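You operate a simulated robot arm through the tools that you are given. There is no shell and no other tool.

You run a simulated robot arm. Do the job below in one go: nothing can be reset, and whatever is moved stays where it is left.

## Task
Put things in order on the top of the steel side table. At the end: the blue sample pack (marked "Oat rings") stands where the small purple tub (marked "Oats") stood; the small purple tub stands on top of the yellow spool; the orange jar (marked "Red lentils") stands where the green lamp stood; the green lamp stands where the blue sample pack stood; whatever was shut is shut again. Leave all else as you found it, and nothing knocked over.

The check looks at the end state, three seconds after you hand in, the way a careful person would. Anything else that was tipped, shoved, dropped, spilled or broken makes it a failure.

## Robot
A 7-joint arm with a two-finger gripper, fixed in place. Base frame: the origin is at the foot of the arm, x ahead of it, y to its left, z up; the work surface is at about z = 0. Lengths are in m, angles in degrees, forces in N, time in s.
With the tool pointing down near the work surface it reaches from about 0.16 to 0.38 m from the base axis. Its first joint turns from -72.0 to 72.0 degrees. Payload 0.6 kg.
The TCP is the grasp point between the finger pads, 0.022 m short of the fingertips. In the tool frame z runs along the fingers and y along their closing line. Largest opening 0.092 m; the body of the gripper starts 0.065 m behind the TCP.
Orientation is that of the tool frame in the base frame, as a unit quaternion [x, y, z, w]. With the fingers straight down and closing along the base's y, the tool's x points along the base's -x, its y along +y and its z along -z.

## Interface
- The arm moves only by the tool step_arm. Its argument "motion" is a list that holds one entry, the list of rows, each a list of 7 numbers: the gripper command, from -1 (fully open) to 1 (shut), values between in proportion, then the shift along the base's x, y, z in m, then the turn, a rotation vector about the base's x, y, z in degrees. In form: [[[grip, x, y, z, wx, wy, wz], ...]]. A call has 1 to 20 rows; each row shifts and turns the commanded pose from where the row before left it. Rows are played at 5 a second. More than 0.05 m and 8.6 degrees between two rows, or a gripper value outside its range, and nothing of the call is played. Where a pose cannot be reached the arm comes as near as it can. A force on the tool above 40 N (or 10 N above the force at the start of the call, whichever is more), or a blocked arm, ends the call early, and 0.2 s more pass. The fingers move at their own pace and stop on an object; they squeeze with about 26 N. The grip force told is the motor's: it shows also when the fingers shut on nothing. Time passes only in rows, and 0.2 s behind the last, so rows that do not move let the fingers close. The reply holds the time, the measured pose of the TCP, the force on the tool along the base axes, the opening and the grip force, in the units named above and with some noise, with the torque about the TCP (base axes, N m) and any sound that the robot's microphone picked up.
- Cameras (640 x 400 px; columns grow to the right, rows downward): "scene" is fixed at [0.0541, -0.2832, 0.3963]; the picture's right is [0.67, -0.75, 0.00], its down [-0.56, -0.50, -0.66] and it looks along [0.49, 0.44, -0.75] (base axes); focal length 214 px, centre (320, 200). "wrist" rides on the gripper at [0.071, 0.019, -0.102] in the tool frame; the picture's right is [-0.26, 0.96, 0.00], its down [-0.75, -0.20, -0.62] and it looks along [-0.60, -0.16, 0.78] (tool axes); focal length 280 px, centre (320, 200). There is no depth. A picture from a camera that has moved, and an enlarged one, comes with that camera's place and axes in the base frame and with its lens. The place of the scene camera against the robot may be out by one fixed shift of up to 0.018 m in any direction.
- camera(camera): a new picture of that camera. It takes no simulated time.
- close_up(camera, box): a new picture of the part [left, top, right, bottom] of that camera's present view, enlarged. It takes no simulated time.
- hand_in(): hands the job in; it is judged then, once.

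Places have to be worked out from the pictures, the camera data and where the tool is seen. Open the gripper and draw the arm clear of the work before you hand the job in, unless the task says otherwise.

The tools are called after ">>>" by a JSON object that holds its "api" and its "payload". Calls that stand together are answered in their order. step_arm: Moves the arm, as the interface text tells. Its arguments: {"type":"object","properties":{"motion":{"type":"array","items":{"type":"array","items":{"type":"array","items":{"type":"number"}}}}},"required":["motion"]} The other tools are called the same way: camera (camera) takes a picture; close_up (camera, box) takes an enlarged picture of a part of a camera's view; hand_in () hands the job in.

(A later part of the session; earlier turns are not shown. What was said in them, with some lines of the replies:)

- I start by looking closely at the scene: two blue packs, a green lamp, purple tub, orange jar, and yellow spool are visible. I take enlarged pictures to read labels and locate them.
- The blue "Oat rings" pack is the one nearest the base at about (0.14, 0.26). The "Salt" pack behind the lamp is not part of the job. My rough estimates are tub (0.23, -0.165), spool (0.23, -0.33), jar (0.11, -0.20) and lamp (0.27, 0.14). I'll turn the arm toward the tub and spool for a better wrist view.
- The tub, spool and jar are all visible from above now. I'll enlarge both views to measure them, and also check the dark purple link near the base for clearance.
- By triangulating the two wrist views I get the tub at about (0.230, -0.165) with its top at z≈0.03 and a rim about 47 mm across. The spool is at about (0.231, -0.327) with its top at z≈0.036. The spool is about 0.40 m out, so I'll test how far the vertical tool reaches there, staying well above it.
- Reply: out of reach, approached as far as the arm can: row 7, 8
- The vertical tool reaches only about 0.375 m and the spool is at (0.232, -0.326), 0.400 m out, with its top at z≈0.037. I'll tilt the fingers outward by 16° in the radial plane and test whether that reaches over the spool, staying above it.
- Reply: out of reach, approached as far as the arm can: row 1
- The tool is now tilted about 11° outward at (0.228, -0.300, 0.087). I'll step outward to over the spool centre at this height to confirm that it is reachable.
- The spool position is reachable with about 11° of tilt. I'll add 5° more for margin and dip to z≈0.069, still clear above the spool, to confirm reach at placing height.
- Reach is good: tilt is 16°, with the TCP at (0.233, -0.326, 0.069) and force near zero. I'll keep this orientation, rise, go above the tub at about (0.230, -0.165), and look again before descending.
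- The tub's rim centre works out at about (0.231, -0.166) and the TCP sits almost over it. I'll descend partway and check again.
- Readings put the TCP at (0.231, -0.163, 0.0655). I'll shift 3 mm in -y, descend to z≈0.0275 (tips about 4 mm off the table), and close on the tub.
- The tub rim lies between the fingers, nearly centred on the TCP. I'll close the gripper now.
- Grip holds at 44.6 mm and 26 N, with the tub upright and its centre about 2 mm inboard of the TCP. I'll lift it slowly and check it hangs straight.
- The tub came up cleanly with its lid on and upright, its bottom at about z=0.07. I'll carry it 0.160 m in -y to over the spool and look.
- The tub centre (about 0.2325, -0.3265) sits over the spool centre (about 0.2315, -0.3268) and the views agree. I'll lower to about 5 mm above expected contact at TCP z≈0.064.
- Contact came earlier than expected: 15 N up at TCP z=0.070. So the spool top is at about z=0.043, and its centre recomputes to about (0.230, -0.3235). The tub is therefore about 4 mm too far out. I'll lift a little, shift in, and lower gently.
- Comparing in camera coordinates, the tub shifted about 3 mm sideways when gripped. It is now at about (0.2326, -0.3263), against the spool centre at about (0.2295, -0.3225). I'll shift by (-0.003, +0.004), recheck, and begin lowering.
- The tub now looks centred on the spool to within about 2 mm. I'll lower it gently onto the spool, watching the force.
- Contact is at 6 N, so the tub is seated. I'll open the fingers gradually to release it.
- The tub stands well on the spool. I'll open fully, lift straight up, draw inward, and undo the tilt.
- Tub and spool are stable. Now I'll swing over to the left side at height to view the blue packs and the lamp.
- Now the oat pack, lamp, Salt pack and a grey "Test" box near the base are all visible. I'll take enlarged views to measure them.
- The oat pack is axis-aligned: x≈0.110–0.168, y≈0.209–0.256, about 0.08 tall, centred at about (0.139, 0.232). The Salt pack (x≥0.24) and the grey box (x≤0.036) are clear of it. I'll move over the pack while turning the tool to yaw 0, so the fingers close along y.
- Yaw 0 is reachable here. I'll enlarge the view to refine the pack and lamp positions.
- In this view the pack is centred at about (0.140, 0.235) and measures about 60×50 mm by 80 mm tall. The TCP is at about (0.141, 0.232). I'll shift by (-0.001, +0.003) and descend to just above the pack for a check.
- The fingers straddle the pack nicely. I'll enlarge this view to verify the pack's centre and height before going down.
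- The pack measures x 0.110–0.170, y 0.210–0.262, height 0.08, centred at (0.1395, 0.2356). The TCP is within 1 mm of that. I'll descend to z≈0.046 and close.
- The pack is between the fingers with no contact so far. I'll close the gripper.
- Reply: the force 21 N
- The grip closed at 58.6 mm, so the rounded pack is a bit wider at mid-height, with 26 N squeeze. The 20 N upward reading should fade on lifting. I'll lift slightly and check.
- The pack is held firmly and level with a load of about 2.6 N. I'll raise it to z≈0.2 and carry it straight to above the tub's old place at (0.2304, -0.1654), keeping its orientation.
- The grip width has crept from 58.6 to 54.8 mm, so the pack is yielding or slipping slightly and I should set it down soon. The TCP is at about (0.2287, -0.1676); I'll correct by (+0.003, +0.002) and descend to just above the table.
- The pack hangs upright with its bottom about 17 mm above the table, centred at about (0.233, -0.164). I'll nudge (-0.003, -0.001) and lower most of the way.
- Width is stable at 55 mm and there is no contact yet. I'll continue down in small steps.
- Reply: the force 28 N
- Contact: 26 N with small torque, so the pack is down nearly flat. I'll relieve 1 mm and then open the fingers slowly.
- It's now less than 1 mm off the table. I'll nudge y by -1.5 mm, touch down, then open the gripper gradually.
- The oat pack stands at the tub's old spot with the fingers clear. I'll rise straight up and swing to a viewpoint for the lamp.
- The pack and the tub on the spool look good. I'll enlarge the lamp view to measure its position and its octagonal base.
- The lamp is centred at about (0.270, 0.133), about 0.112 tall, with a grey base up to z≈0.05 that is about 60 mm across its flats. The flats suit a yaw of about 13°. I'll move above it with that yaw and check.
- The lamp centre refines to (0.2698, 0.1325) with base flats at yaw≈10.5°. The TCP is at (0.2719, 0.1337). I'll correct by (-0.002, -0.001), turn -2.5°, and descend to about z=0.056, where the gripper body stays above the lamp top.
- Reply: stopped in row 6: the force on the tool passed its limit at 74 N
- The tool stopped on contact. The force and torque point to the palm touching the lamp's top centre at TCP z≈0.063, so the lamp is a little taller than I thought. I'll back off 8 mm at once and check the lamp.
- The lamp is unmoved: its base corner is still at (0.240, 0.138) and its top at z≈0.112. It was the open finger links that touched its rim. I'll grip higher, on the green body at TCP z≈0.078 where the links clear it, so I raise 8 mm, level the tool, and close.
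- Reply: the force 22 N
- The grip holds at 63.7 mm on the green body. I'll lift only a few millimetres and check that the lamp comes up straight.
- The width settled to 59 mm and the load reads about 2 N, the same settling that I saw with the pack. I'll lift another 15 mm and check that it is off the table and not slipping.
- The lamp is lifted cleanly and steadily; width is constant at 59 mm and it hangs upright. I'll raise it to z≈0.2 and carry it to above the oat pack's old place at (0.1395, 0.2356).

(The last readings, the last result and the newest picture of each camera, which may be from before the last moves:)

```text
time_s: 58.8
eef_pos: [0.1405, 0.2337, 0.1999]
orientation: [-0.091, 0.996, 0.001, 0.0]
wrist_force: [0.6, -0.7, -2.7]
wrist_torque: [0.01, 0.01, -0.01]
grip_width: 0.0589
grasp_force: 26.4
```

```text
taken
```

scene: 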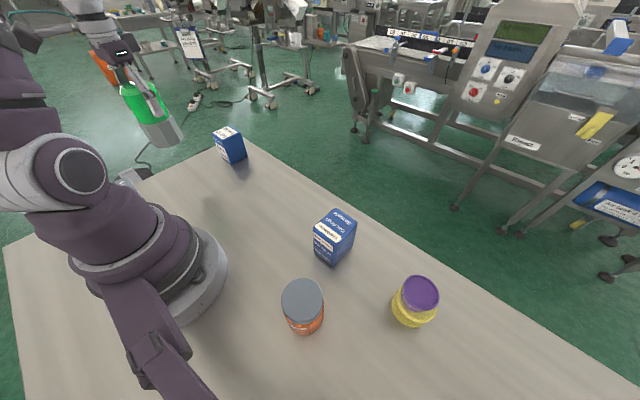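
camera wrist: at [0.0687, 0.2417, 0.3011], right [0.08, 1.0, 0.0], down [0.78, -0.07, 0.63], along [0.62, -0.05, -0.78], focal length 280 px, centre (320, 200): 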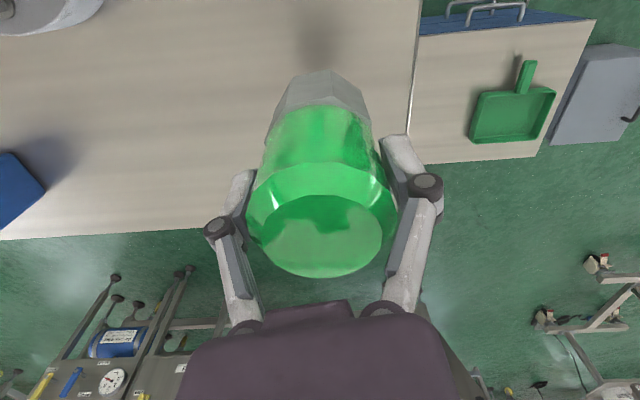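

The TCP is at (0.142, 0.236), and I expect lamp bottom contact at a reported z of about 0.086. I'll nudge -2.8 mm in x and descend to about z=0.10.

>>> {"api": "step_arm", "payload": {"motion": [[[1, -0.0028, 0, -0.03, 0, 0, 0], [1, 0, 0, -0.035, 0, 0, 0], [1, 0, 0, -0.025, 0, 0, 0], [1, 0, 0, -0.01, 0, 0, 0], [1, 0, 0, 0, 0, 0, 0]]]}}

>>> {"api": "step_arm", "payload": {"motion": [[[1, 0, 0, -0.004, 0, 0, 0], [1, 0, 0, -0.003, 0, 0, 0], [1, 0, 0, 0, 0, 0, 0]]]}}

>>> {"api": "close_up", "payload": {"camera": "scene", "box": [120, 80, 270, 210]}}

>>> {"api": "camera", "payload": {"camera": "wrist"}}

```text
time_s: 60.0
eef_pos: [0.1362, 0.2348, 0.1011]
orientation: [-0.09, 0.996, 0.001, 0.001]
wrist_force: [-0.5, 0.9, -2.9]
wrist_torque: [0.03, 0.01, 0.0]
grip_width: 0.059
grasp_force: 26.3
```

```text
time_s: 60.8
eef_pos: [0.1364, 0.2341, 0.0958]
orientation: [-0.091, 0.996, 0.001, -0.001]
wrist_force: [-0.2, 0.1, -2.4]
wrist_torque: [0.01, -0.02, -0.03]
grip_width: 0.0589
grasp_force: 26.4
```

```text
3.08 times, centred on (195, 145) of scene
camera zoom: at [0.0541, -0.2832, 0.3963], right [0.67, -0.75, 0.0], down [-0.56, -0.5, -0.66], along [0.49, 0.44, -0.75], focal length 660 px, centre (705, 369)
```

zoom: 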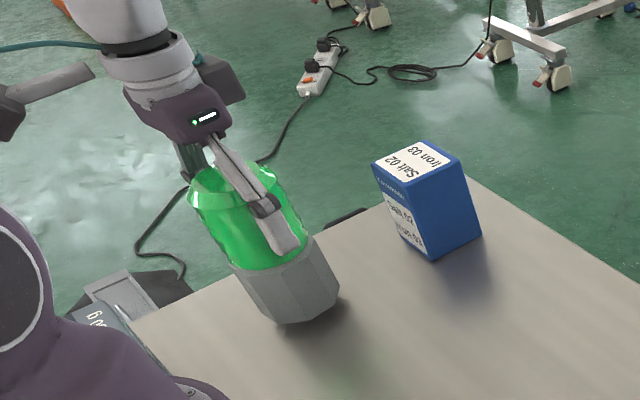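

```text
taken
camera wrist: at [0.0648, 0.2416, 0.1952], right [0.08, 1.0, 0.0], down [0.78, -0.07, 0.63], along [0.62, -0.05, -0.78], focal length 280 px, centre (320, 200)
```

wrist: 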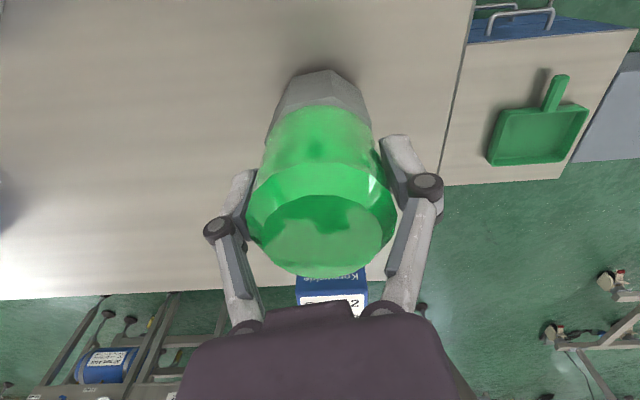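

The TCP is at (0.138, 0.2357), right over the target. I'll continue down gently until contact.

>>> {"api": "step_arm", "payload": {"motion": [[[1, 0.001, 0, -0.003, 0, 0, 0], [1, 0, 0, -0.002, 0, 0, 0], [1, 0, 0, 0, 0, 0, 0]]]}}

>>> {"api": "step_arm", "payload": {"motion": [[[1, 0, 0, -0.0015, 0, 0, 0], [1, 0, 0, 0, 0, 0, 0]]]}}

>>> {"api": "step_arm", "payload": {"motion": [[[1, 0, 0, -0.0015, 0, 0, 0], [1, 0, 0, 0, 0, 0, 0]]]}}

```text
time_s: 61.6
eef_pos: [0.1381, 0.2344, 0.0913]
orientation: [-0.09, 0.996, 0.002, 0.0]
wrist_force: [0.0, 0.0, -1.8]
wrist_torque: [0.0, -0.02, -0.01]
grip_width: 0.059
grasp_force: 26.3
```

```text
time_s: 62.2
eef_pos: [0.1365, 0.2345, 0.0886]
orientation: [-0.091, 0.996, 0.0, 0.0]
wrist_force: [-0.1, -0.1, -2.0]
wrist_torque: [0.01, -0.03, 0.02]
grip_width: 0.0589
grasp_force: 25.9
```

```text
time_s: 62.8
eef_pos: [0.1369, 0.2335, 0.089]
orientation: [-0.09, 0.996, 0.001, 0.0]
wrist_force: [0.2, 0.2, -2.0]
wrist_torque: [0.01, -0.02, 0.0]
grip_width: 0.0588
grasp_force: 26.4
```

No contact yet. I'll keep lowering in 1.5 mm steps.

>>> {"api": "step_arm", "payload": {"motion": [[[1, 0, 0, -0.0015, 0, 0, 0], [1, 0, 0, 0, 0, 0, 0]]]}}

>>> {"api": "step_arm", "payload": {"motion": [[[1, 0, 0, -0.001, 0, 0, 0], [1, 0, 0, 0, 0, 0, 0]]]}}

```text
time_s: 63.4
eef_pos: [0.1371, 0.2332, 0.0852]
orientation: [-0.091, 0.996, 0.002, 0.0]
wrist_force: [0.7, 0.0, -1.8]
wrist_torque: [0.03, 0.02, 0.02]
grip_width: 0.0588
grasp_force: 26.1
```

```text
time_s: 64.0
eef_pos: [0.1374, 0.2329, 0.0862]
orientation: [-0.09, 0.996, 0.002, 0.0]
wrist_force: [-0.2, 0.3, -2.4]
wrist_torque: [0.02, -0.01, 0.02]
grip_width: 0.0589
grasp_force: 25.5
```

>>> {"api": "close_up", "payload": {"camera": "scene", "box": [150, 110, 250, 200]}}

>>> {"api": "step_arm", "payload": {"motion": [[[1, 0, 0, -0.001, 0, 0, 0], [1, 0, 0, 0, 0, 0, 0]]]}}

```text
4.44 times, centred on (200, 155) of scene
camera zoom: at [0.0541, -0.2832, 0.3963], right [0.67, -0.75, 0.0], down [-0.56, -0.5, -0.66], along [0.49, 0.44, -0.75], focal length 953 px, centre (853, 400)
```

zoom: 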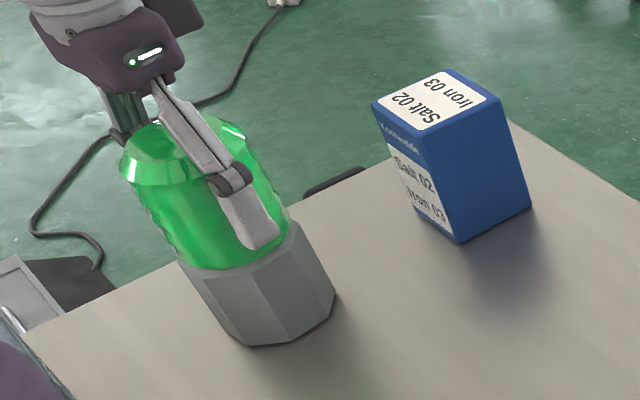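

```text
time_s: 64.6
eef_pos: [0.1368, 0.2326, 0.0834]
orientation: [-0.09, 0.996, 0.0, 0.0]
wrist_force: [-0.7, -2.9, 9.3]
wrist_torque: [-0.3, 0.28, 0.0]
grip_width: 0.0589
grasp_force: 25.9
```

The lamp touched down with 9 N at a reported z of 0.083, centred at about (0.139, 0.235). I'll open the gripper gradually to release it.

>>> {"api": "step_arm", "payload": {"motion": [[[-0.3, 0, 0, 0, 0, 0, 0], [-0.4, 0, 0, 0, 0, 0, 0], [-0.5, 0, 0, 0, 0, 0, 0], [-0.7, 0, 0, 0, 0, 0, 0], [-1, 0, 0, 0, 0, 0, 0], [-1, 0, 0, 0, 0, 0, 0]]]}}

>>> {"api": "camera", "payload": {"camera": "wrist"}}

>>> {"api": "close_up", "payload": {"camera": "scene", "box": [150, 110, 250, 200]}}

```text
time_s: 66.0
eef_pos: [0.1376, 0.2329, 0.0851]
orientation: [-0.091, 0.996, 0.0, 0.0]
wrist_force: [0.2, 0.7, 1.3]
wrist_torque: [-0.01, 0.01, -0.01]
grip_width: 0.092
grasp_force: 0.1
```

```text
taken
camera wrist: at [0.0659, 0.2413, 0.1845], right [0.08, 1.0, 0.0], down [0.78, -0.07, 0.63], along [0.62, -0.05, -0.78], focal length 280 px, centre (320, 200)
```

wrist: 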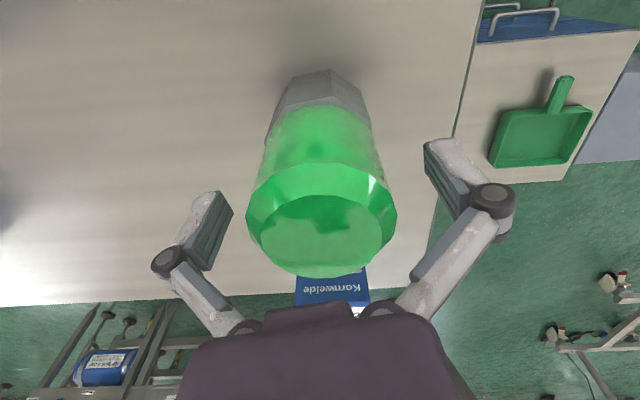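

```text
4.44 times, centred on (200, 155) of scene
camera zoom: at [0.0541, -0.2832, 0.3963], right [0.67, -0.75, 0.0], down [-0.56, -0.5, -0.66], along [0.49, 0.44, -0.75], focal length 953 px, centre (853, 400)
```

zoom: 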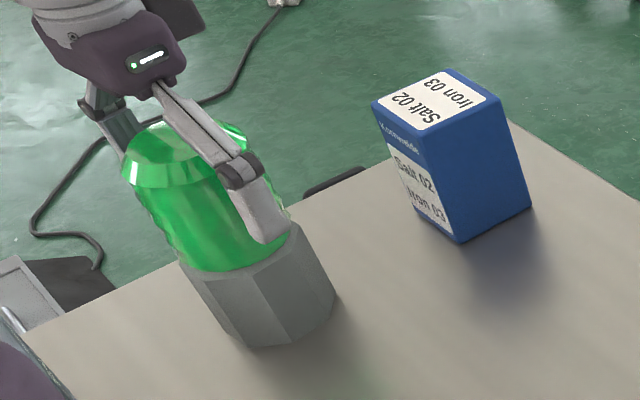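

The lamp stands at about (0.1405, 0.2355), on the old pack spot. I'll rise straight up, then swing around toward the jar on the right side at height.

>>> {"api": "step_arm", "payload": {"motion": [[[-1, 0, 0, 0.02, 0, 0, 0], [-1, 0, 0, 0.035, 0, 0, 0], [-1, 0, 0, 0.04, 0, 0, 0], [-1, 0, 0, 0.04, 0, 0, 0], [-1, 0.015, -0.035, 0.01, 0, 0, 0], [-1, 0.015, -0.038, 0, 0, 0, -5], [-1, 0.012, -0.038, 0, 0, 0, -7], [-1, 0.008, -0.038, 0, 0, 0, -7], [-1, 0.005, -0.038, 0, 0, 0, -7], [-1, 0, -0.038, 0, 0, 0, -7], [-1, 0, -0.038, 0, 0, 0, -7], [-1, -0.008, -0.038, 0, 0, 0, -7], [-1, -0.01, -0.03, 0, 0, 0, -7], [-1, 0, 0, 0, 0, 0, -7], [-1, 0, 0, 0, 0, 0, 0]]]}}

>>> {"api": "camera", "payload": {"camera": "wrist"}}

>>> {"api": "camera", "payload": {"camera": "scene"}}

```text
time_s: 69.2
eef_pos: [0.1757, -0.1015, 0.2307]
orientation: [0.429, 0.904, 0.001, 0.0]
wrist_force: [0.8, -0.2, 0.1]
wrist_torque: [0.02, 0.02, 0.03]
grip_width: 0.0919
grasp_force: 0.0
```

```text
taken
camera wrist: at [0.1465, -0.0323, 0.331], right [0.91, 0.41, 0.0], down [0.32, -0.71, 0.63], along [0.26, -0.57, -0.78], focal length 280 px, centre (320, 200)
```

wrist: 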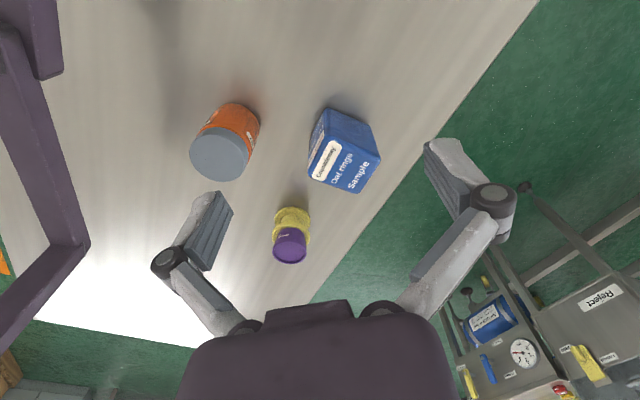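

```text
taken
```

scene: 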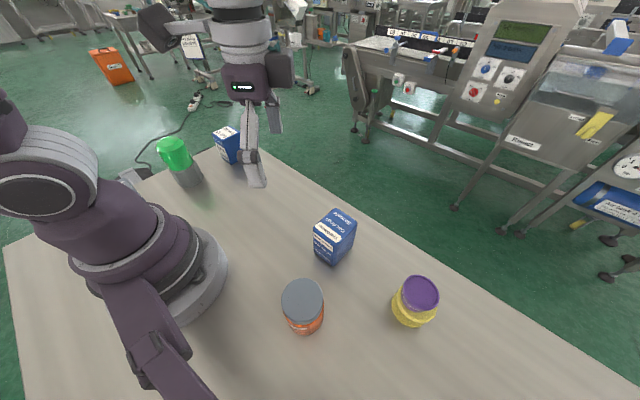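

The oat pack, tub on spool, and jar are all in view, and the bracket beam stays at x≤0.01, well clear of the jar. I'll enlarge the jar to measure its lid and body.

>>> {"api": "close_up", "payload": {"camera": "wrist", "box": [170, 85, 290, 195]}}

>>> {"api": "close_up", "payload": {"camera": "scene", "box": [260, 260, 350, 345]}}

```text
3.64 times, centred on (230, 140) of wrist
camera zoom: at [0.1465, -0.0323, 0.331], right [0.91, 0.41, 0.0], down [0.32, -0.71, 0.63], along [0.26, -0.57, -0.78], focal length 1020 px, centre (647, 418)
```

zoom: 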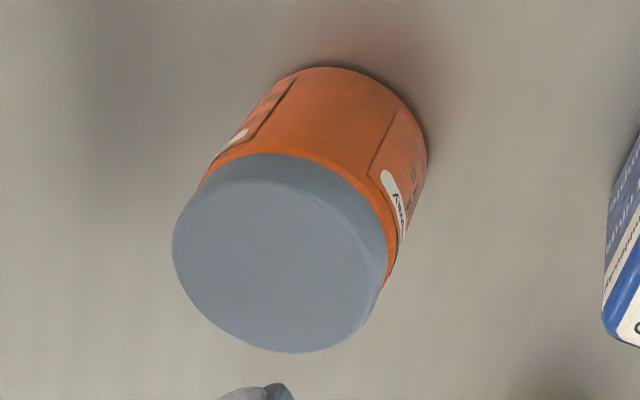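

```text
4.71 times, centred on (305, 302) of scene
camera zoom: at [0.0541, -0.2832, 0.3963], right [0.67, -0.75, 0.0], down [-0.56, -0.5, -0.66], along [0.49, 0.44, -0.75], focal length 1009 px, centre (391, -282)
```

zoom: 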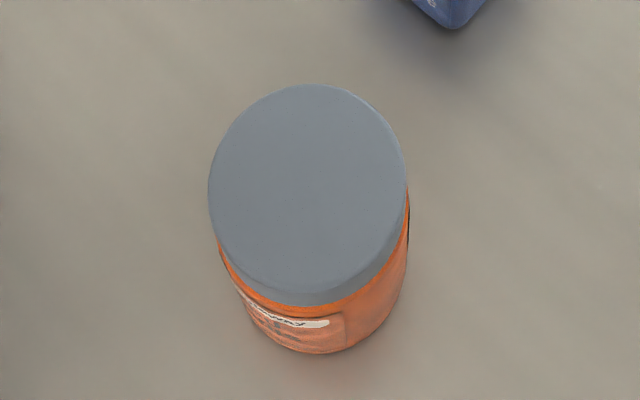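

The jar is about 60 mm in diameter and about 0.076 tall, with a lid over the top ~17 mm, centred at roughly (0.111, -0.207). I'll move above it at safe height and refine.

>>> {"api": "step_arm", "payload": {"motion": [[[-1, -0.0164, -0.0268, -0.005, 0, 0, 0], [-1, -0.0164, -0.0268, -0.01, 0, 0, 0], [-1, -0.0164, -0.0268, -0.01, 0, 0, 0], [-1, -0.0164, -0.0268, -0.015, 0, 0, 0], [-1, 0, 0, 0, 0, 0, 0], [-1, 0, 0, 0, 0, 0, 0]]]}}

>>> {"api": "camera", "payload": {"camera": "wrist"}}

>>> {"api": "camera", "payload": {"camera": "scene"}}

```text
time_s: 70.6
eef_pos: [0.1083, -0.2077, 0.1893]
orientation: [0.427, 0.904, 0.0, 0.0]
wrist_force: [-0.3, -0.3, -0.2]
wrist_torque: [-0.01, -0.02, -0.01]
grip_width: 0.0921
grasp_force: 0.1
```

```text
taken
camera wrist: at [0.0795, -0.1384, 0.2896], right [0.91, 0.41, 0.0], down [0.32, -0.71, 0.63], along [0.26, -0.57, -0.78], focal length 280 px, centre (320, 200)
```

wrist: 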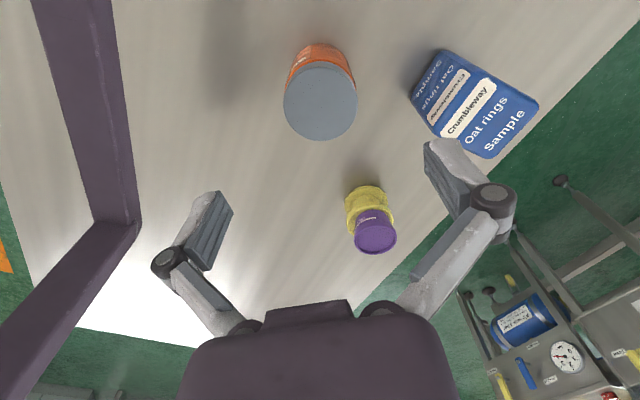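

```text
taken
```

scene: 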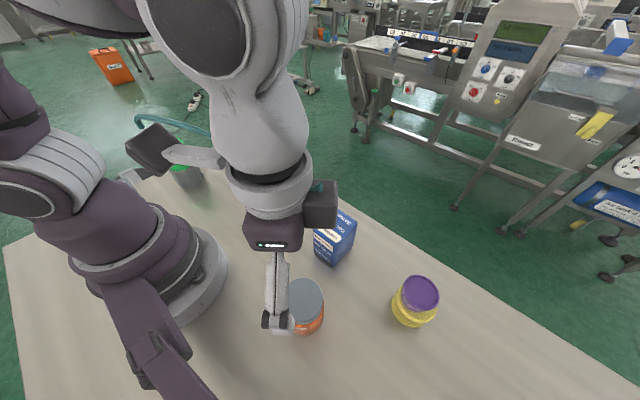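

The way down looks clear, with the bracket post well left of the gripper and the oat pack well right. I'll enlarge the jar for a precise centre.

>>> {"api": "close_up", "payload": {"camera": "wrist", "box": [260, 30, 380, 150]}}

```text
3.33 times, centred on (320, 90) of wrist
camera zoom: at [0.0795, -0.1384, 0.2896], right [0.91, 0.41, 0.0], down [0.32, -0.71, 0.63], along [0.26, -0.57, -0.78], focal length 935 px, centre (320, 567)
```

zoom: 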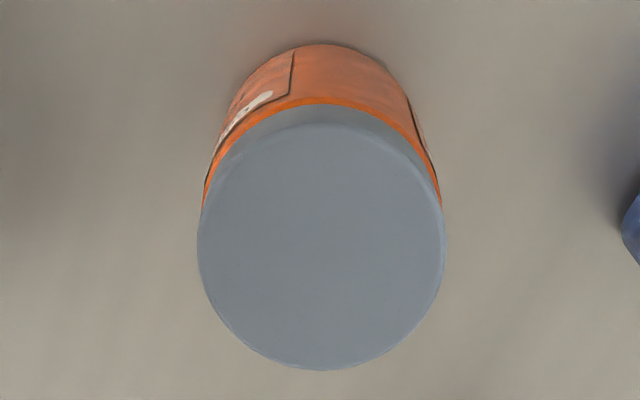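

The jar centre is (0.1113, -0.2063) with its top at z≈0.08; the body is about 59 mm and the lid slightly narrower. I'll shift (+1.6, -0.9 mm) and descend to z≈0.08 first to check the clearances.

>>> {"api": "step_arm", "payload": {"motion": [[[-1, 0.0016, -0.0009, -0.03, 0, 0, 0], [-1, 0, 0, -0.035, 0, 0, 0], [-1, 0, 0, -0.03, 0, 0, 0], [-1, 0, 0, -0.012, 0, 0, 0], [-1, 0, 0, 0, 0, 0, 0]]]}}

>>> {"api": "camera", "payload": {"camera": "wrist"}}

>>> {"api": "camera", "payload": {"camera": "scene"}}

```text
time_s: 71.8
eef_pos: [0.1113, -0.2074, 0.0828]
orientation: [0.427, 0.904, 0.0, 0.001]
wrist_force: [0.6, -0.3, -0.7]
wrist_torque: [-0.04, 0.03, 0.04]
grip_width: 0.0919
grasp_force: 0.1
```

```text
taken
camera wrist: at [0.0823, -0.1377, 0.1828], right [0.91, 0.41, 0.0], down [0.32, -0.71, 0.63], along [0.26, -0.57, -0.78], focal length 280 px, centre (320, 200)
```

wrist: 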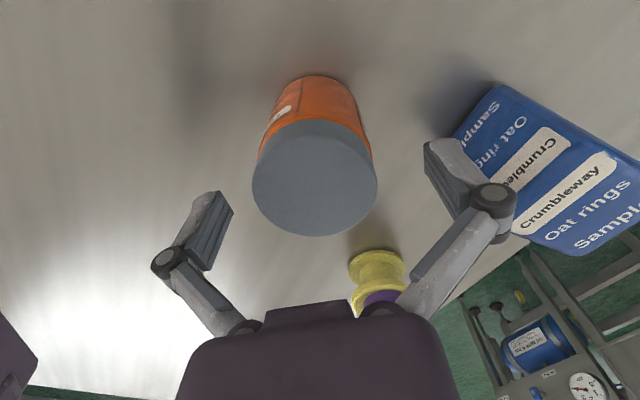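

```text
taken
```

scene: 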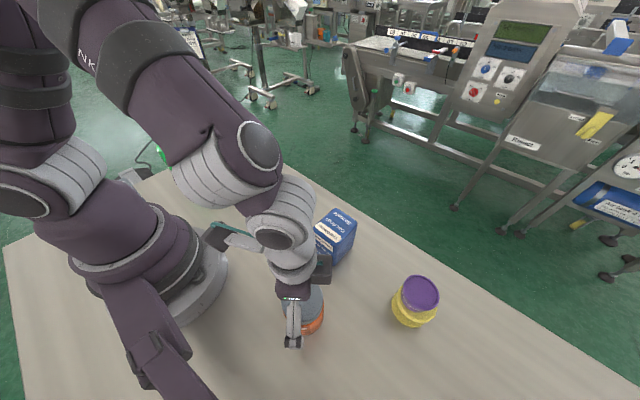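

The jar is between the open fingers, about 2 mm off laterally. I'll shift slightly, descend the last 26 mm to z≈0.055, and close.

>>> {"api": "step_arm", "payload": {"motion": [[[-1, -0.0016, -0.0007, -0.01, 0, 0, 0], [-1, 0, 0, -0.01, 0, 0, 0], [-1, 0, 0, -0.006, 0, 0, 0], [-1, 0, 0, 0, 0, 0, 0]]]}}

>>> {"api": "step_arm", "payload": {"motion": [[[-0.2, 0, 0, 0, 0, 0, 0], [0.0, 0, 0, 0, 0, 0, 0], [1, 0, 0, 0, 0, 0, 0], [1, 0, 0, 0, 0, 0, 0], [1, 0, 0, 0, 0, 0, 0]]]}}

>>> {"api": "camera", "payload": {"camera": "wrist"}}

>>> {"api": "close_up", "payload": {"camera": "scene", "box": [230, 240, 370, 350]}}

```text
time_s: 72.8
eef_pos: [0.1085, -0.2073, 0.0569]
orientation: [0.427, 0.904, 0.002, 0.0]
wrist_force: [0.3, 0.0, -0.6]
wrist_torque: [0.01, 0.0, -0.06]
grip_width: 0.0918
grasp_force: 0.2
```

```text
time_s: 74.0
eef_pos: [0.1082, -0.2078, 0.0566]
orientation: [0.427, 0.904, 0.0, 0.0]
wrist_force: [-2.5, 1.0, 12.5]
wrist_torque: [0.05, 0.08, -0.04]
grip_width: 0.0555
grasp_force: 26.2
```

```text
taken
camera wrist: at [0.08, -0.1385, 0.1571], right [0.91, 0.41, 0.0], down [0.32, -0.71, 0.63], along [0.26, -0.57, -0.78], focal length 280 px, centre (320, 200)
```

wrist: 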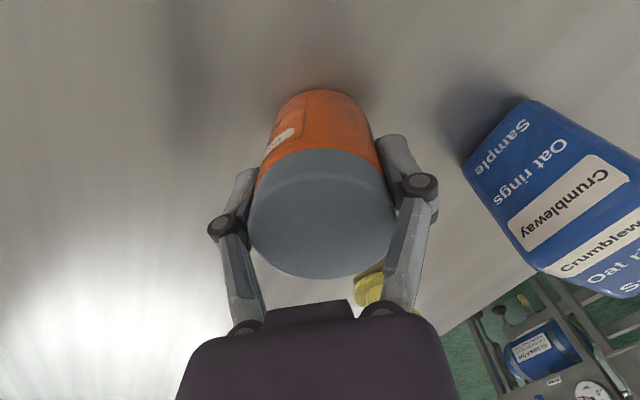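

```text
3.64 times, centred on (300, 295) of scene
camera zoom: at [0.0541, -0.2832, 0.3963], right [0.67, -0.75, 0.0], down [-0.56, -0.5, -0.66], along [0.49, 0.44, -0.75], focal length 780 px, centre (393, -146)
```

zoom: 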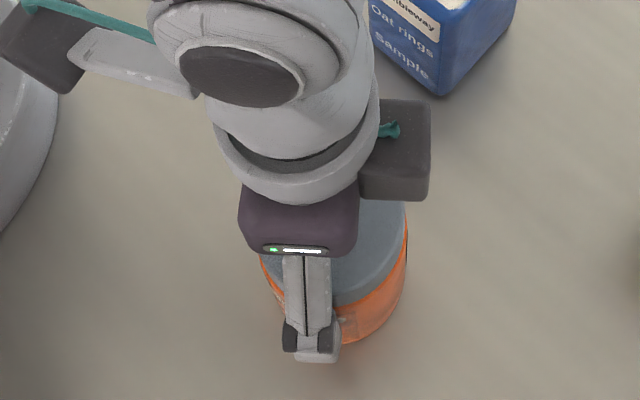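

The grip closed on the jar at 55.5 mm. I'll lift a few millimetres and check that the jar and lid come up together.

>>> {"api": "step_arm", "payload": {"motion": [[[1, 0, 0, 0.003, 0, 0, 0], [1, 0, 0, 0.004, 0, 0, 0], [1, 0, 0, 0.005, 0, 0, 0], [1, 0, 0, 0, 0, 0, 0]]]}}

>>> {"api": "camera", "payload": {"camera": "wrist"}}

>>> {"api": "close_up", "payload": {"camera": "scene", "box": [230, 240, 370, 350]}}

```text
time_s: 75.0
eef_pos: [0.1094, -0.2072, 0.0684]
orientation: [0.428, 0.904, 0.001, 0.0]
wrist_force: [0.5, 0.9, -1.5]
wrist_torque: [0.02, -0.01, -0.02]
grip_width: 0.0558
grasp_force: 25.7
```

```text
taken
camera wrist: at [0.0806, -0.1375, 0.1692], right [0.91, 0.41, 0.0], down [0.32, -0.71, 0.63], along [0.26, -0.57, -0.78], focal length 280 px, centre (320, 200)
```

wrist: 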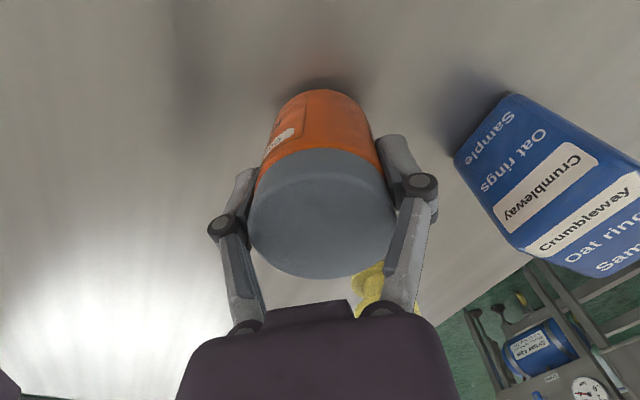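

```text
3.64 times, centred on (300, 295) of scene
camera zoom: at [0.0541, -0.2832, 0.3963], right [0.67, -0.75, 0.0], down [-0.56, -0.5, -0.66], along [0.49, 0.44, -0.75], focal length 780 px, centre (393, -146)
```

zoom: 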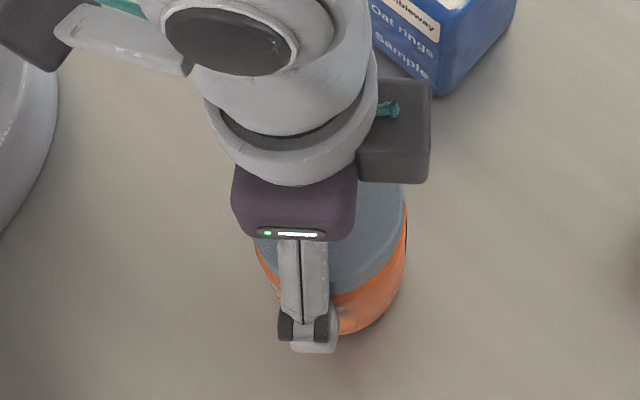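

The jar and lid lifted together with no slip. I'll raise it to z≈0.2 and carry it around the front to above the lamp's old place at (0.2698, 0.1325), turning the tool to yaw≈10°.

>>> {"api": "step_arm", "payload": {"motion": [[[1, 0, 0, 0.03, 0, 0, 0], [1, 0, 0, 0.035, 0, 0, 0], [1, 0, 0, 0.035, 0, 0, 0], [1, 0, 0, 0.03, 0, 0, 0], [1, 0.0264, 0.0348, 0, 0, 0, 6.75], [1, 0.0264, 0.0348, 0, 0, 0, 6.75], [1, 0.0264, 0.0348, 0, 0, 0, 6.75], [1, 0.015, 0.04, 0, 0, 0, 6.75], [1, 0.015, 0.04, 0, 0, 0, 6.75], [1, 0.015, 0.04, 0, 0, 0, 6.75], [1, 0.0116, 0.0375, 0, 0, 0, 6.75], [1, 0.0116, 0.0375, 0, 0, 0, 6.75], [1, 0.0116, 0.0375, 0, 0, 0, 6.75], [1, 0, 0, 0, 0, 0, 0], [1, 0, 0, 0, 0, 0, 0]]]}}

>>> {"api": "camera", "payload": {"camera": "wrist"}}

>>> {"api": "camera", "payload": {"camera": "scene"}}

```text
time_s: 78.2
eef_pos: [0.268, 0.1288, 0.1997]
orientation: [-0.088, 0.996, 0.0, -0.001]
wrist_force: [0.1, 0.5, -1.4]
wrist_torque: [0.03, 0.0, -0.02]
grip_width: 0.0555
grasp_force: 25.8
```

```text
taken
camera wrist: at [0.1955, 0.1358, 0.301], right [0.09, 1.0, 0.0], down [0.78, -0.07, 0.63], along [0.62, -0.05, -0.78], focal length 280 px, centre (320, 200)
```

wrist: 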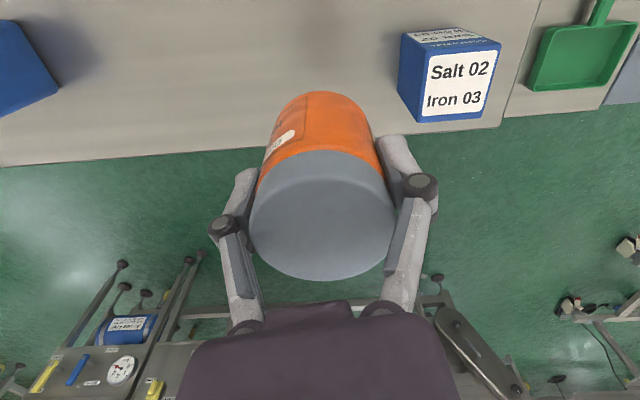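

```text
taken
```

scene: 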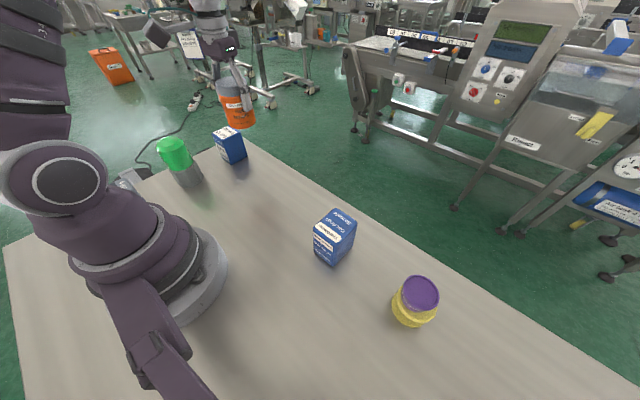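

The TCP is at about (0.2693, 0.1303). I'll correct by (+0.5, +2.2 mm) and descend to about 10 mm above expected contact (reported z≈0.057).

>>> {"api": "step_arm", "payload": {"motion": [[[1, 0.0005, 0.0022, -0.035, 0, 0, 0], [1, 0, 0, -0.035, 0, 0, 0], [1, 0, 0, -0.035, 0, 0, 0], [1, 0, 0, -0.02, 0, 0, 0], [1, 0, 0, -0.008, 0, 0, 0], [1, 0, 0, 0, 0, 0, 0]]]}}

>>> {"api": "camera", "payload": {"camera": "wrist"}}

>>> {"api": "close_up", "payload": {"camera": "scene", "box": [190, 90, 310, 190]}}

```text
time_s: 79.6
eef_pos: [0.2689, 0.1337, 0.067]
orientation: [-0.088, 0.996, 0.0, 0.0]
wrist_force: [0.3, -0.2, -1.7]
wrist_torque: [-0.02, 0.0, -0.01]
grip_width: 0.0558
grasp_force: 25.7
```

```text
taken
camera wrist: at [0.1973, 0.1424, 0.167], right [0.09, 1.0, 0.0], down [0.78, -0.07, 0.63], along [0.62, -0.05, -0.78], focal length 280 px, centre (320, 200)
```

wrist: 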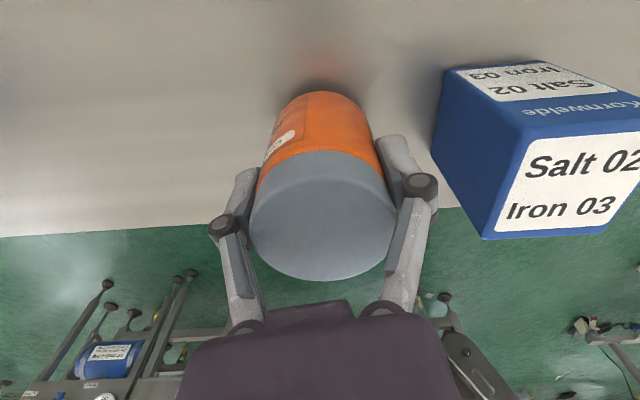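

```text
4.00 times, centred on (250, 140) of scene
camera zoom: at [0.0541, -0.2832, 0.3963], right [0.67, -0.75, 0.0], down [-0.56, -0.5, -0.66], along [0.49, 0.44, -0.75], focal length 858 px, centre (600, 440)
```

zoom: 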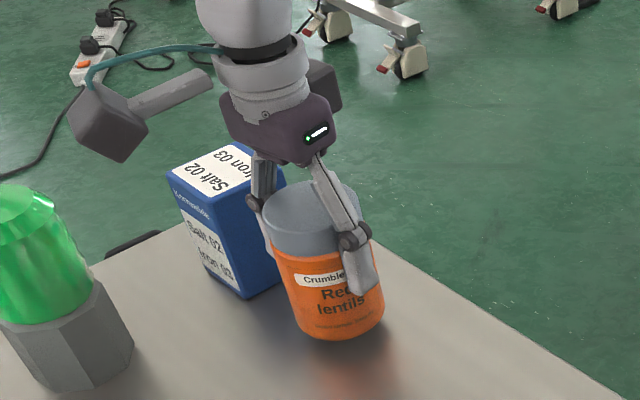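

The TCP drifted to about (0.2705, 0.136) on the way down, about 3.5 mm off in y. I'll correct it now and then lower in small steps.

>>> {"api": "step_arm", "payload": {"motion": [[[1, -0.0008, -0.0035, 0, 0, 0, 0], [1, 0, 0, -0.003, 0, 0, 0], [1, 0, 0, -0.002, 0, 0, 0], [1, 0, 0, 0, 0, 0, 0], [1, 0, 0, 0, 0, 0, 0]]]}}

>>> {"api": "close_up", "payload": {"camera": "wrist", "box": [200, 50, 440, 290]}}

```text
time_s: 80.8
eef_pos: [0.2668, 0.1297, 0.0609]
orientation: [-0.088, 0.996, 0.001, 0.0]
wrist_force: [0.7, 0.1, -0.7]
wrist_torque: [-0.01, 0.0, 0.01]
grip_width: 0.0558
grasp_force: 25.6
```

```text
1.67 times, centred on (320, 170) of wrist
camera zoom: at [0.1956, 0.1378, 0.1613], right [0.09, 1.0, 0.0], down [0.78, -0.07, 0.63], along [0.62, -0.05, -0.78], focal length 467 px, centre (320, 250)
```

zoom: 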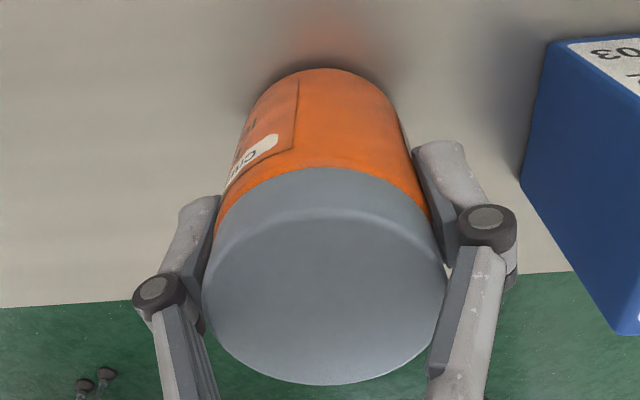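

Now the TCP is at (0.2687, 0.1318), within about 1 mm of the target. I'll nudge and keep lowering to contact.

>>> {"api": "step_arm", "payload": {"motion": [[[1, 0.001, 0.0007, -0.002, 0, 0, 0], [1, 0, 0, 0, 0, 0, 0]]]}}

>>> {"api": "step_arm", "payload": {"motion": [[[1, 0, 0, -0.0015, 0, 0, 0], [1, 0, 0, 0, 0, 0, 0]]]}}

>>> {"api": "step_arm", "payload": {"motion": [[[1, 0, 0, -0.001, 0, 0, 0], [1, 0, 0, 0, 0, 0, 0]]]}}

```text
time_s: 81.4
eef_pos: [0.2686, 0.1306, 0.0584]
orientation: [-0.088, 0.996, 0.001, 0.0]
wrist_force: [-0.7, -0.4, -1.6]
wrist_torque: [0.02, 0.0, 0.0]
grip_width: 0.0556
grasp_force: 26.3
```

```text
time_s: 82.0
eef_pos: [0.2687, 0.1298, 0.057]
orientation: [-0.088, 0.996, 0.001, -0.001]
wrist_force: [-0.3, -0.6, -1.6]
wrist_torque: [-0.01, 0.02, 0.01]
grip_width: 0.0557
grasp_force: 26.6
```

```text
time_s: 82.6
eef_pos: [0.2683, 0.131, 0.0557]
orientation: [-0.088, 0.996, 0.001, 0.001]
wrist_force: [-4.1, -3.1, 19.0]
wrist_torque: [-0.08, -0.02, -0.03]
grip_width: 0.0562
grasp_force: 26.0
```

Contact is 19 N, so the jar is down. I'll ease up half a millimetre and open the gripper gradually.

>>> {"api": "step_arm", "payload": {"motion": [[[1, 0, 0, 0.0006, 0, 0, 0], [-0.25, 0, 0, 0, 0, 0, 0], [-0.35, 0, 0, 0, 0, 0, 0], [-0.5, 0, 0, 0, 0, 0, 0], [-0.75, 0, 0, 0, 0, 0, 0], [-1, 0, 0, 0, 0, 0, 0], [-1, 0, 0, 0, 0, 0, 0]]]}}

>>> {"api": "camera", "payload": {"camera": "wrist"}}

>>> {"api": "close_up", "payload": {"camera": "scene", "box": [190, 90, 310, 190]}}

```text
time_s: 84.2
eef_pos: [0.2676, 0.1306, 0.0552]
orientation: [-0.088, 0.996, 0.001, 0.0]
wrist_force: [0.9, -0.1, 0.8]
wrist_torque: [0.0, -0.02, -0.01]
grip_width: 0.092
grasp_force: 0.0
```

```text
taken
camera wrist: at [0.1966, 0.1387, 0.1564], right [0.09, 1.0, 0.0], down [0.78, -0.07, 0.63], along [0.62, -0.05, -0.78], focal length 280 px, centre (320, 200)
```

wrist: 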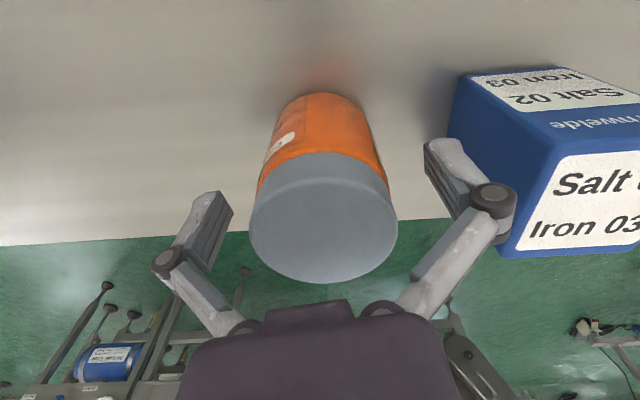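

```text
4.00 times, centred on (250, 140) of scene
camera zoom: at [0.0541, -0.2832, 0.3963], right [0.67, -0.75, 0.0], down [-0.56, -0.5, -0.66], along [0.49, 0.44, -0.75], focal length 858 px, centre (600, 440)
```

zoom: 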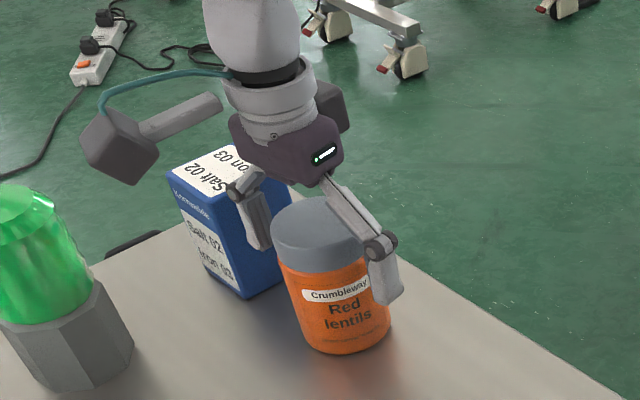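

The jar stands upright in the lamp's old place. I'll rise straight up, retreat to the start pose, and inspect everything.

>>> {"api": "step_arm", "payload": {"motion": [[[-1, 0, 0, 0.015, 0, 0, 0], [-1, 0, 0, 0.03, 0, 0, 0], [-1, 0, 0, 0.04, 0, 0, 0], [-1, 0, 0, 0.045, 0, 0, 0], [-1, 0, 0, 0.04, 0, 0, 0], [-1, -0.01, -0.035, 0.01, 0, 0, -5], [-1, -0.01, -0.035, 0, 0, 0, -5], [-1, -0.01, -0.035, 0, 0, 0, 0], [-1, 0, -0.035, 0, 0, 0, 0], [-1, 0, 0, 0, 0, 0, 0], [-1, 0, 0, 0, 0, 0, 0]]]}}

>>> {"api": "camera", "payload": {"camera": "wrist"}}

>>> {"api": "camera", "payload": {"camera": "scene"}}

>>> {"api": "close_up", "payload": {"camera": "scene", "box": [130, 100, 290, 220]}}

>>> {"api": "close_up", "payload": {"camera": "scene", "box": [280, 190, 460, 340]}}

```text
time_s: 86.6
eef_pos: [0.2388, -0.0089, 0.2348]
orientation: [-0.001, 1.0, 0.001, 0.0]
wrist_force: [-0.1, 0.8, -0.5]
wrist_torque: [-0.05, 0.01, -0.01]
grip_width: 0.0919
grasp_force: 0.0
```

```text
taken
camera wrist: at [0.1705, 0.0111, 0.3355], right [0.26, 0.97, 0.0], down [0.75, -0.2, 0.63], along [0.6, -0.16, -0.78], focal length 280 px, centre (320, 200)
```

wrist: 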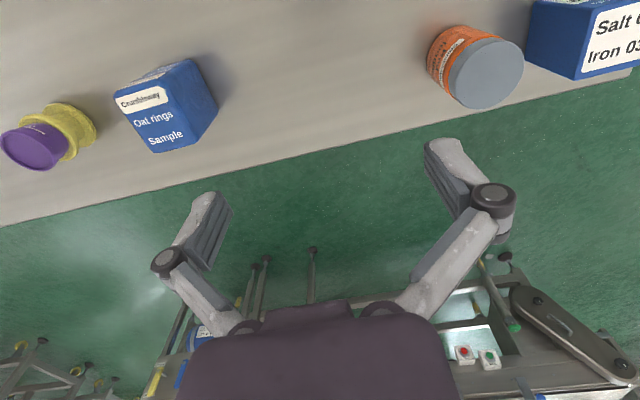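

```text
taken
```

scene: 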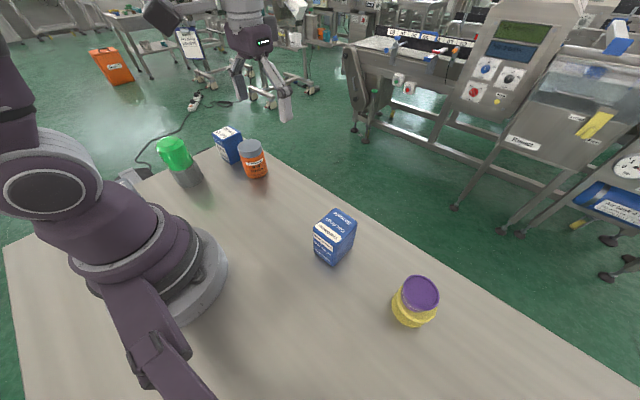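

```text
3.33 times, centred on (210, 160) of scene
camera zoom: at [0.0541, -0.2832, 0.3963], right [0.67, -0.75, 0.0], down [-0.56, -0.5, -0.66], along [0.49, 0.44, -0.75], focal length 715 px, centre (687, 333)
```

zoom: 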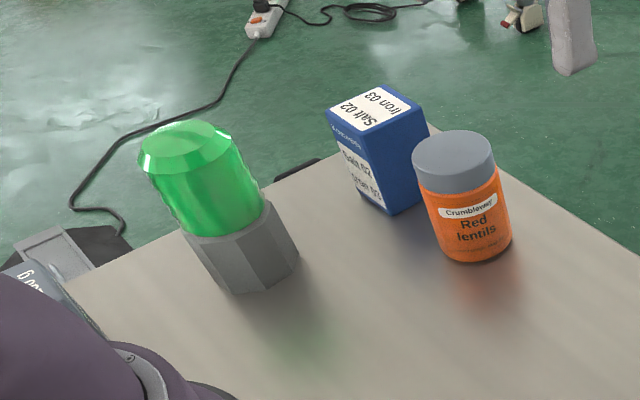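

```text
2.67 times, centred on (370, 265) of scene
camera zoom: at [0.0541, -0.2832, 0.3963], right [0.67, -0.75, 0.0], down [-0.56, -0.5, -0.66], along [0.49, 0.44, -0.75], focal length 572 px, centre (187, 27)
```

zoom: 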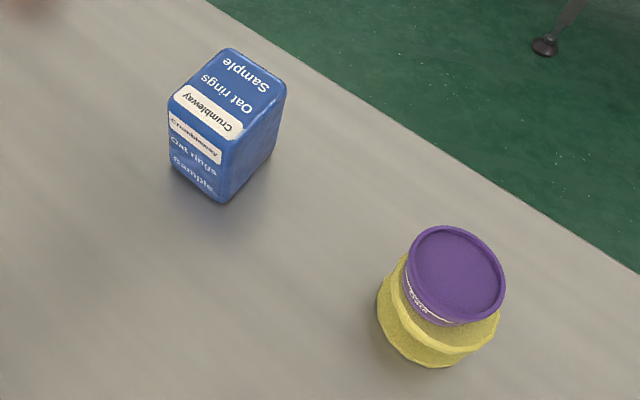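

All items stand where intended: by the scene view the jar and lamp base centres match the original pixel positions. I'll double-check the oat pack's position with an enlarged wrist view.

>>> {"api": "close_up", "payload": {"camera": "wrist", "box": [90, 40, 240, 170]}}

>>> {"api": "close_up", "payload": {"camera": "wrist", "box": [410, 10, 550, 130]}}

>>> {"api": "close_up", "payload": {"camera": "scene", "box": [290, 190, 380, 280]}}

```text
3.08 times, centred on (165, 105) of wrist
camera zoom: at [0.1705, 0.0111, 0.3355], right [0.26, 0.97, 0.0], down [0.75, -0.2, 0.63], along [0.6, -0.16, -0.78], focal length 863 px, centre (797, 492)
```

zoom: 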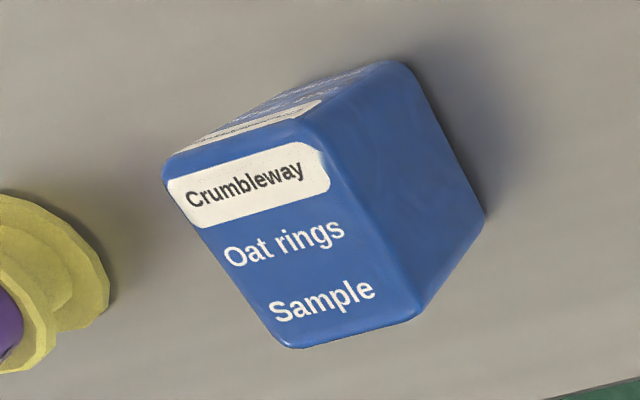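

```text
3.33 times, centred on (480, 70) of wrist
camera zoom: at [0.1705, 0.0111, 0.3355], right [0.26, 0.97, 0.0], down [0.75, -0.2, 0.63], along [0.6, -0.16, -0.78], focal length 935 px, centre (-213, 633)
```

zoom: 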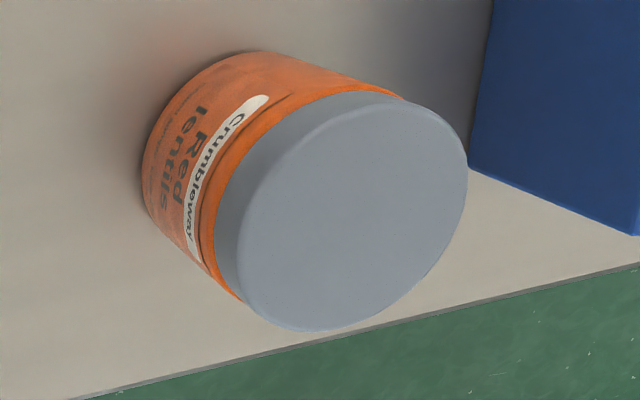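

```text
4.44 times, centred on (335, 235) of scene
camera zoom: at [0.0541, -0.2832, 0.3963], right [0.67, -0.75, 0.0], down [-0.56, -0.5, -0.66], along [0.49, 0.44, -0.75], focal length 953 px, centre (253, 44)
```

zoom: 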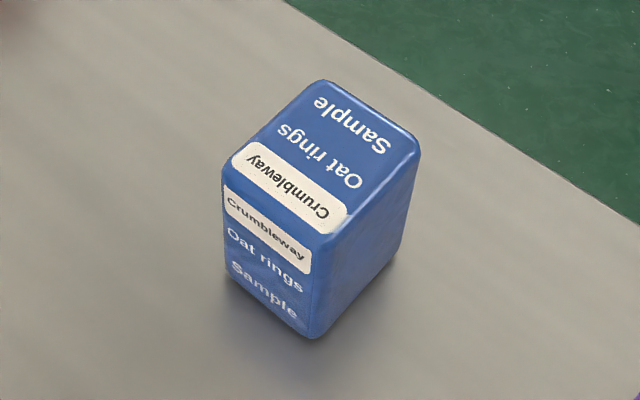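

Everything checks out. The oat pack is at about (0.232, -0.165), the tub stands centred on the spool, the jar is at about (0.271, 0.134) and the lamp at about (0.140, 0.235), all upright with lids on. The Salt pack has not moved. The gripper is open and the arm is clear, so I hand in the job.

>>> {"api": "hand_in", "payload": {}}

```text
The job is handed in.
```

I did all four moves and handed the job in. Everything is upright, and both lids stayed on.

| Item | Placed | Offset from target |
|---|---|---|
| Blue "Oat rings" pack | Where the purple tub stood | About 2 mm |
| Purple "Oats" tub | On top of the yellow spool | About 2 mm from centre |
| Orange "Red lentils" jar | Where the green lamp stood | About 2–3 mm |
| Green lamp | Where the oat pack stood | About 1 mm |

- **Lamp contact:** while I was reaching for the lamp, the open gripper pressed down on its top and the arm stopped at 74 N. I backed off straight away. The lamp had not moved or tipped, and I saw no damage in the pictures.
- **Everything else:** the "Salt" pack and the spool are where they were. I did not go near the grey "Test" box, but I did not measure it again at the end.
- **Arm:** the gripper is open and the arm is back near its starting pose, clear of the table.
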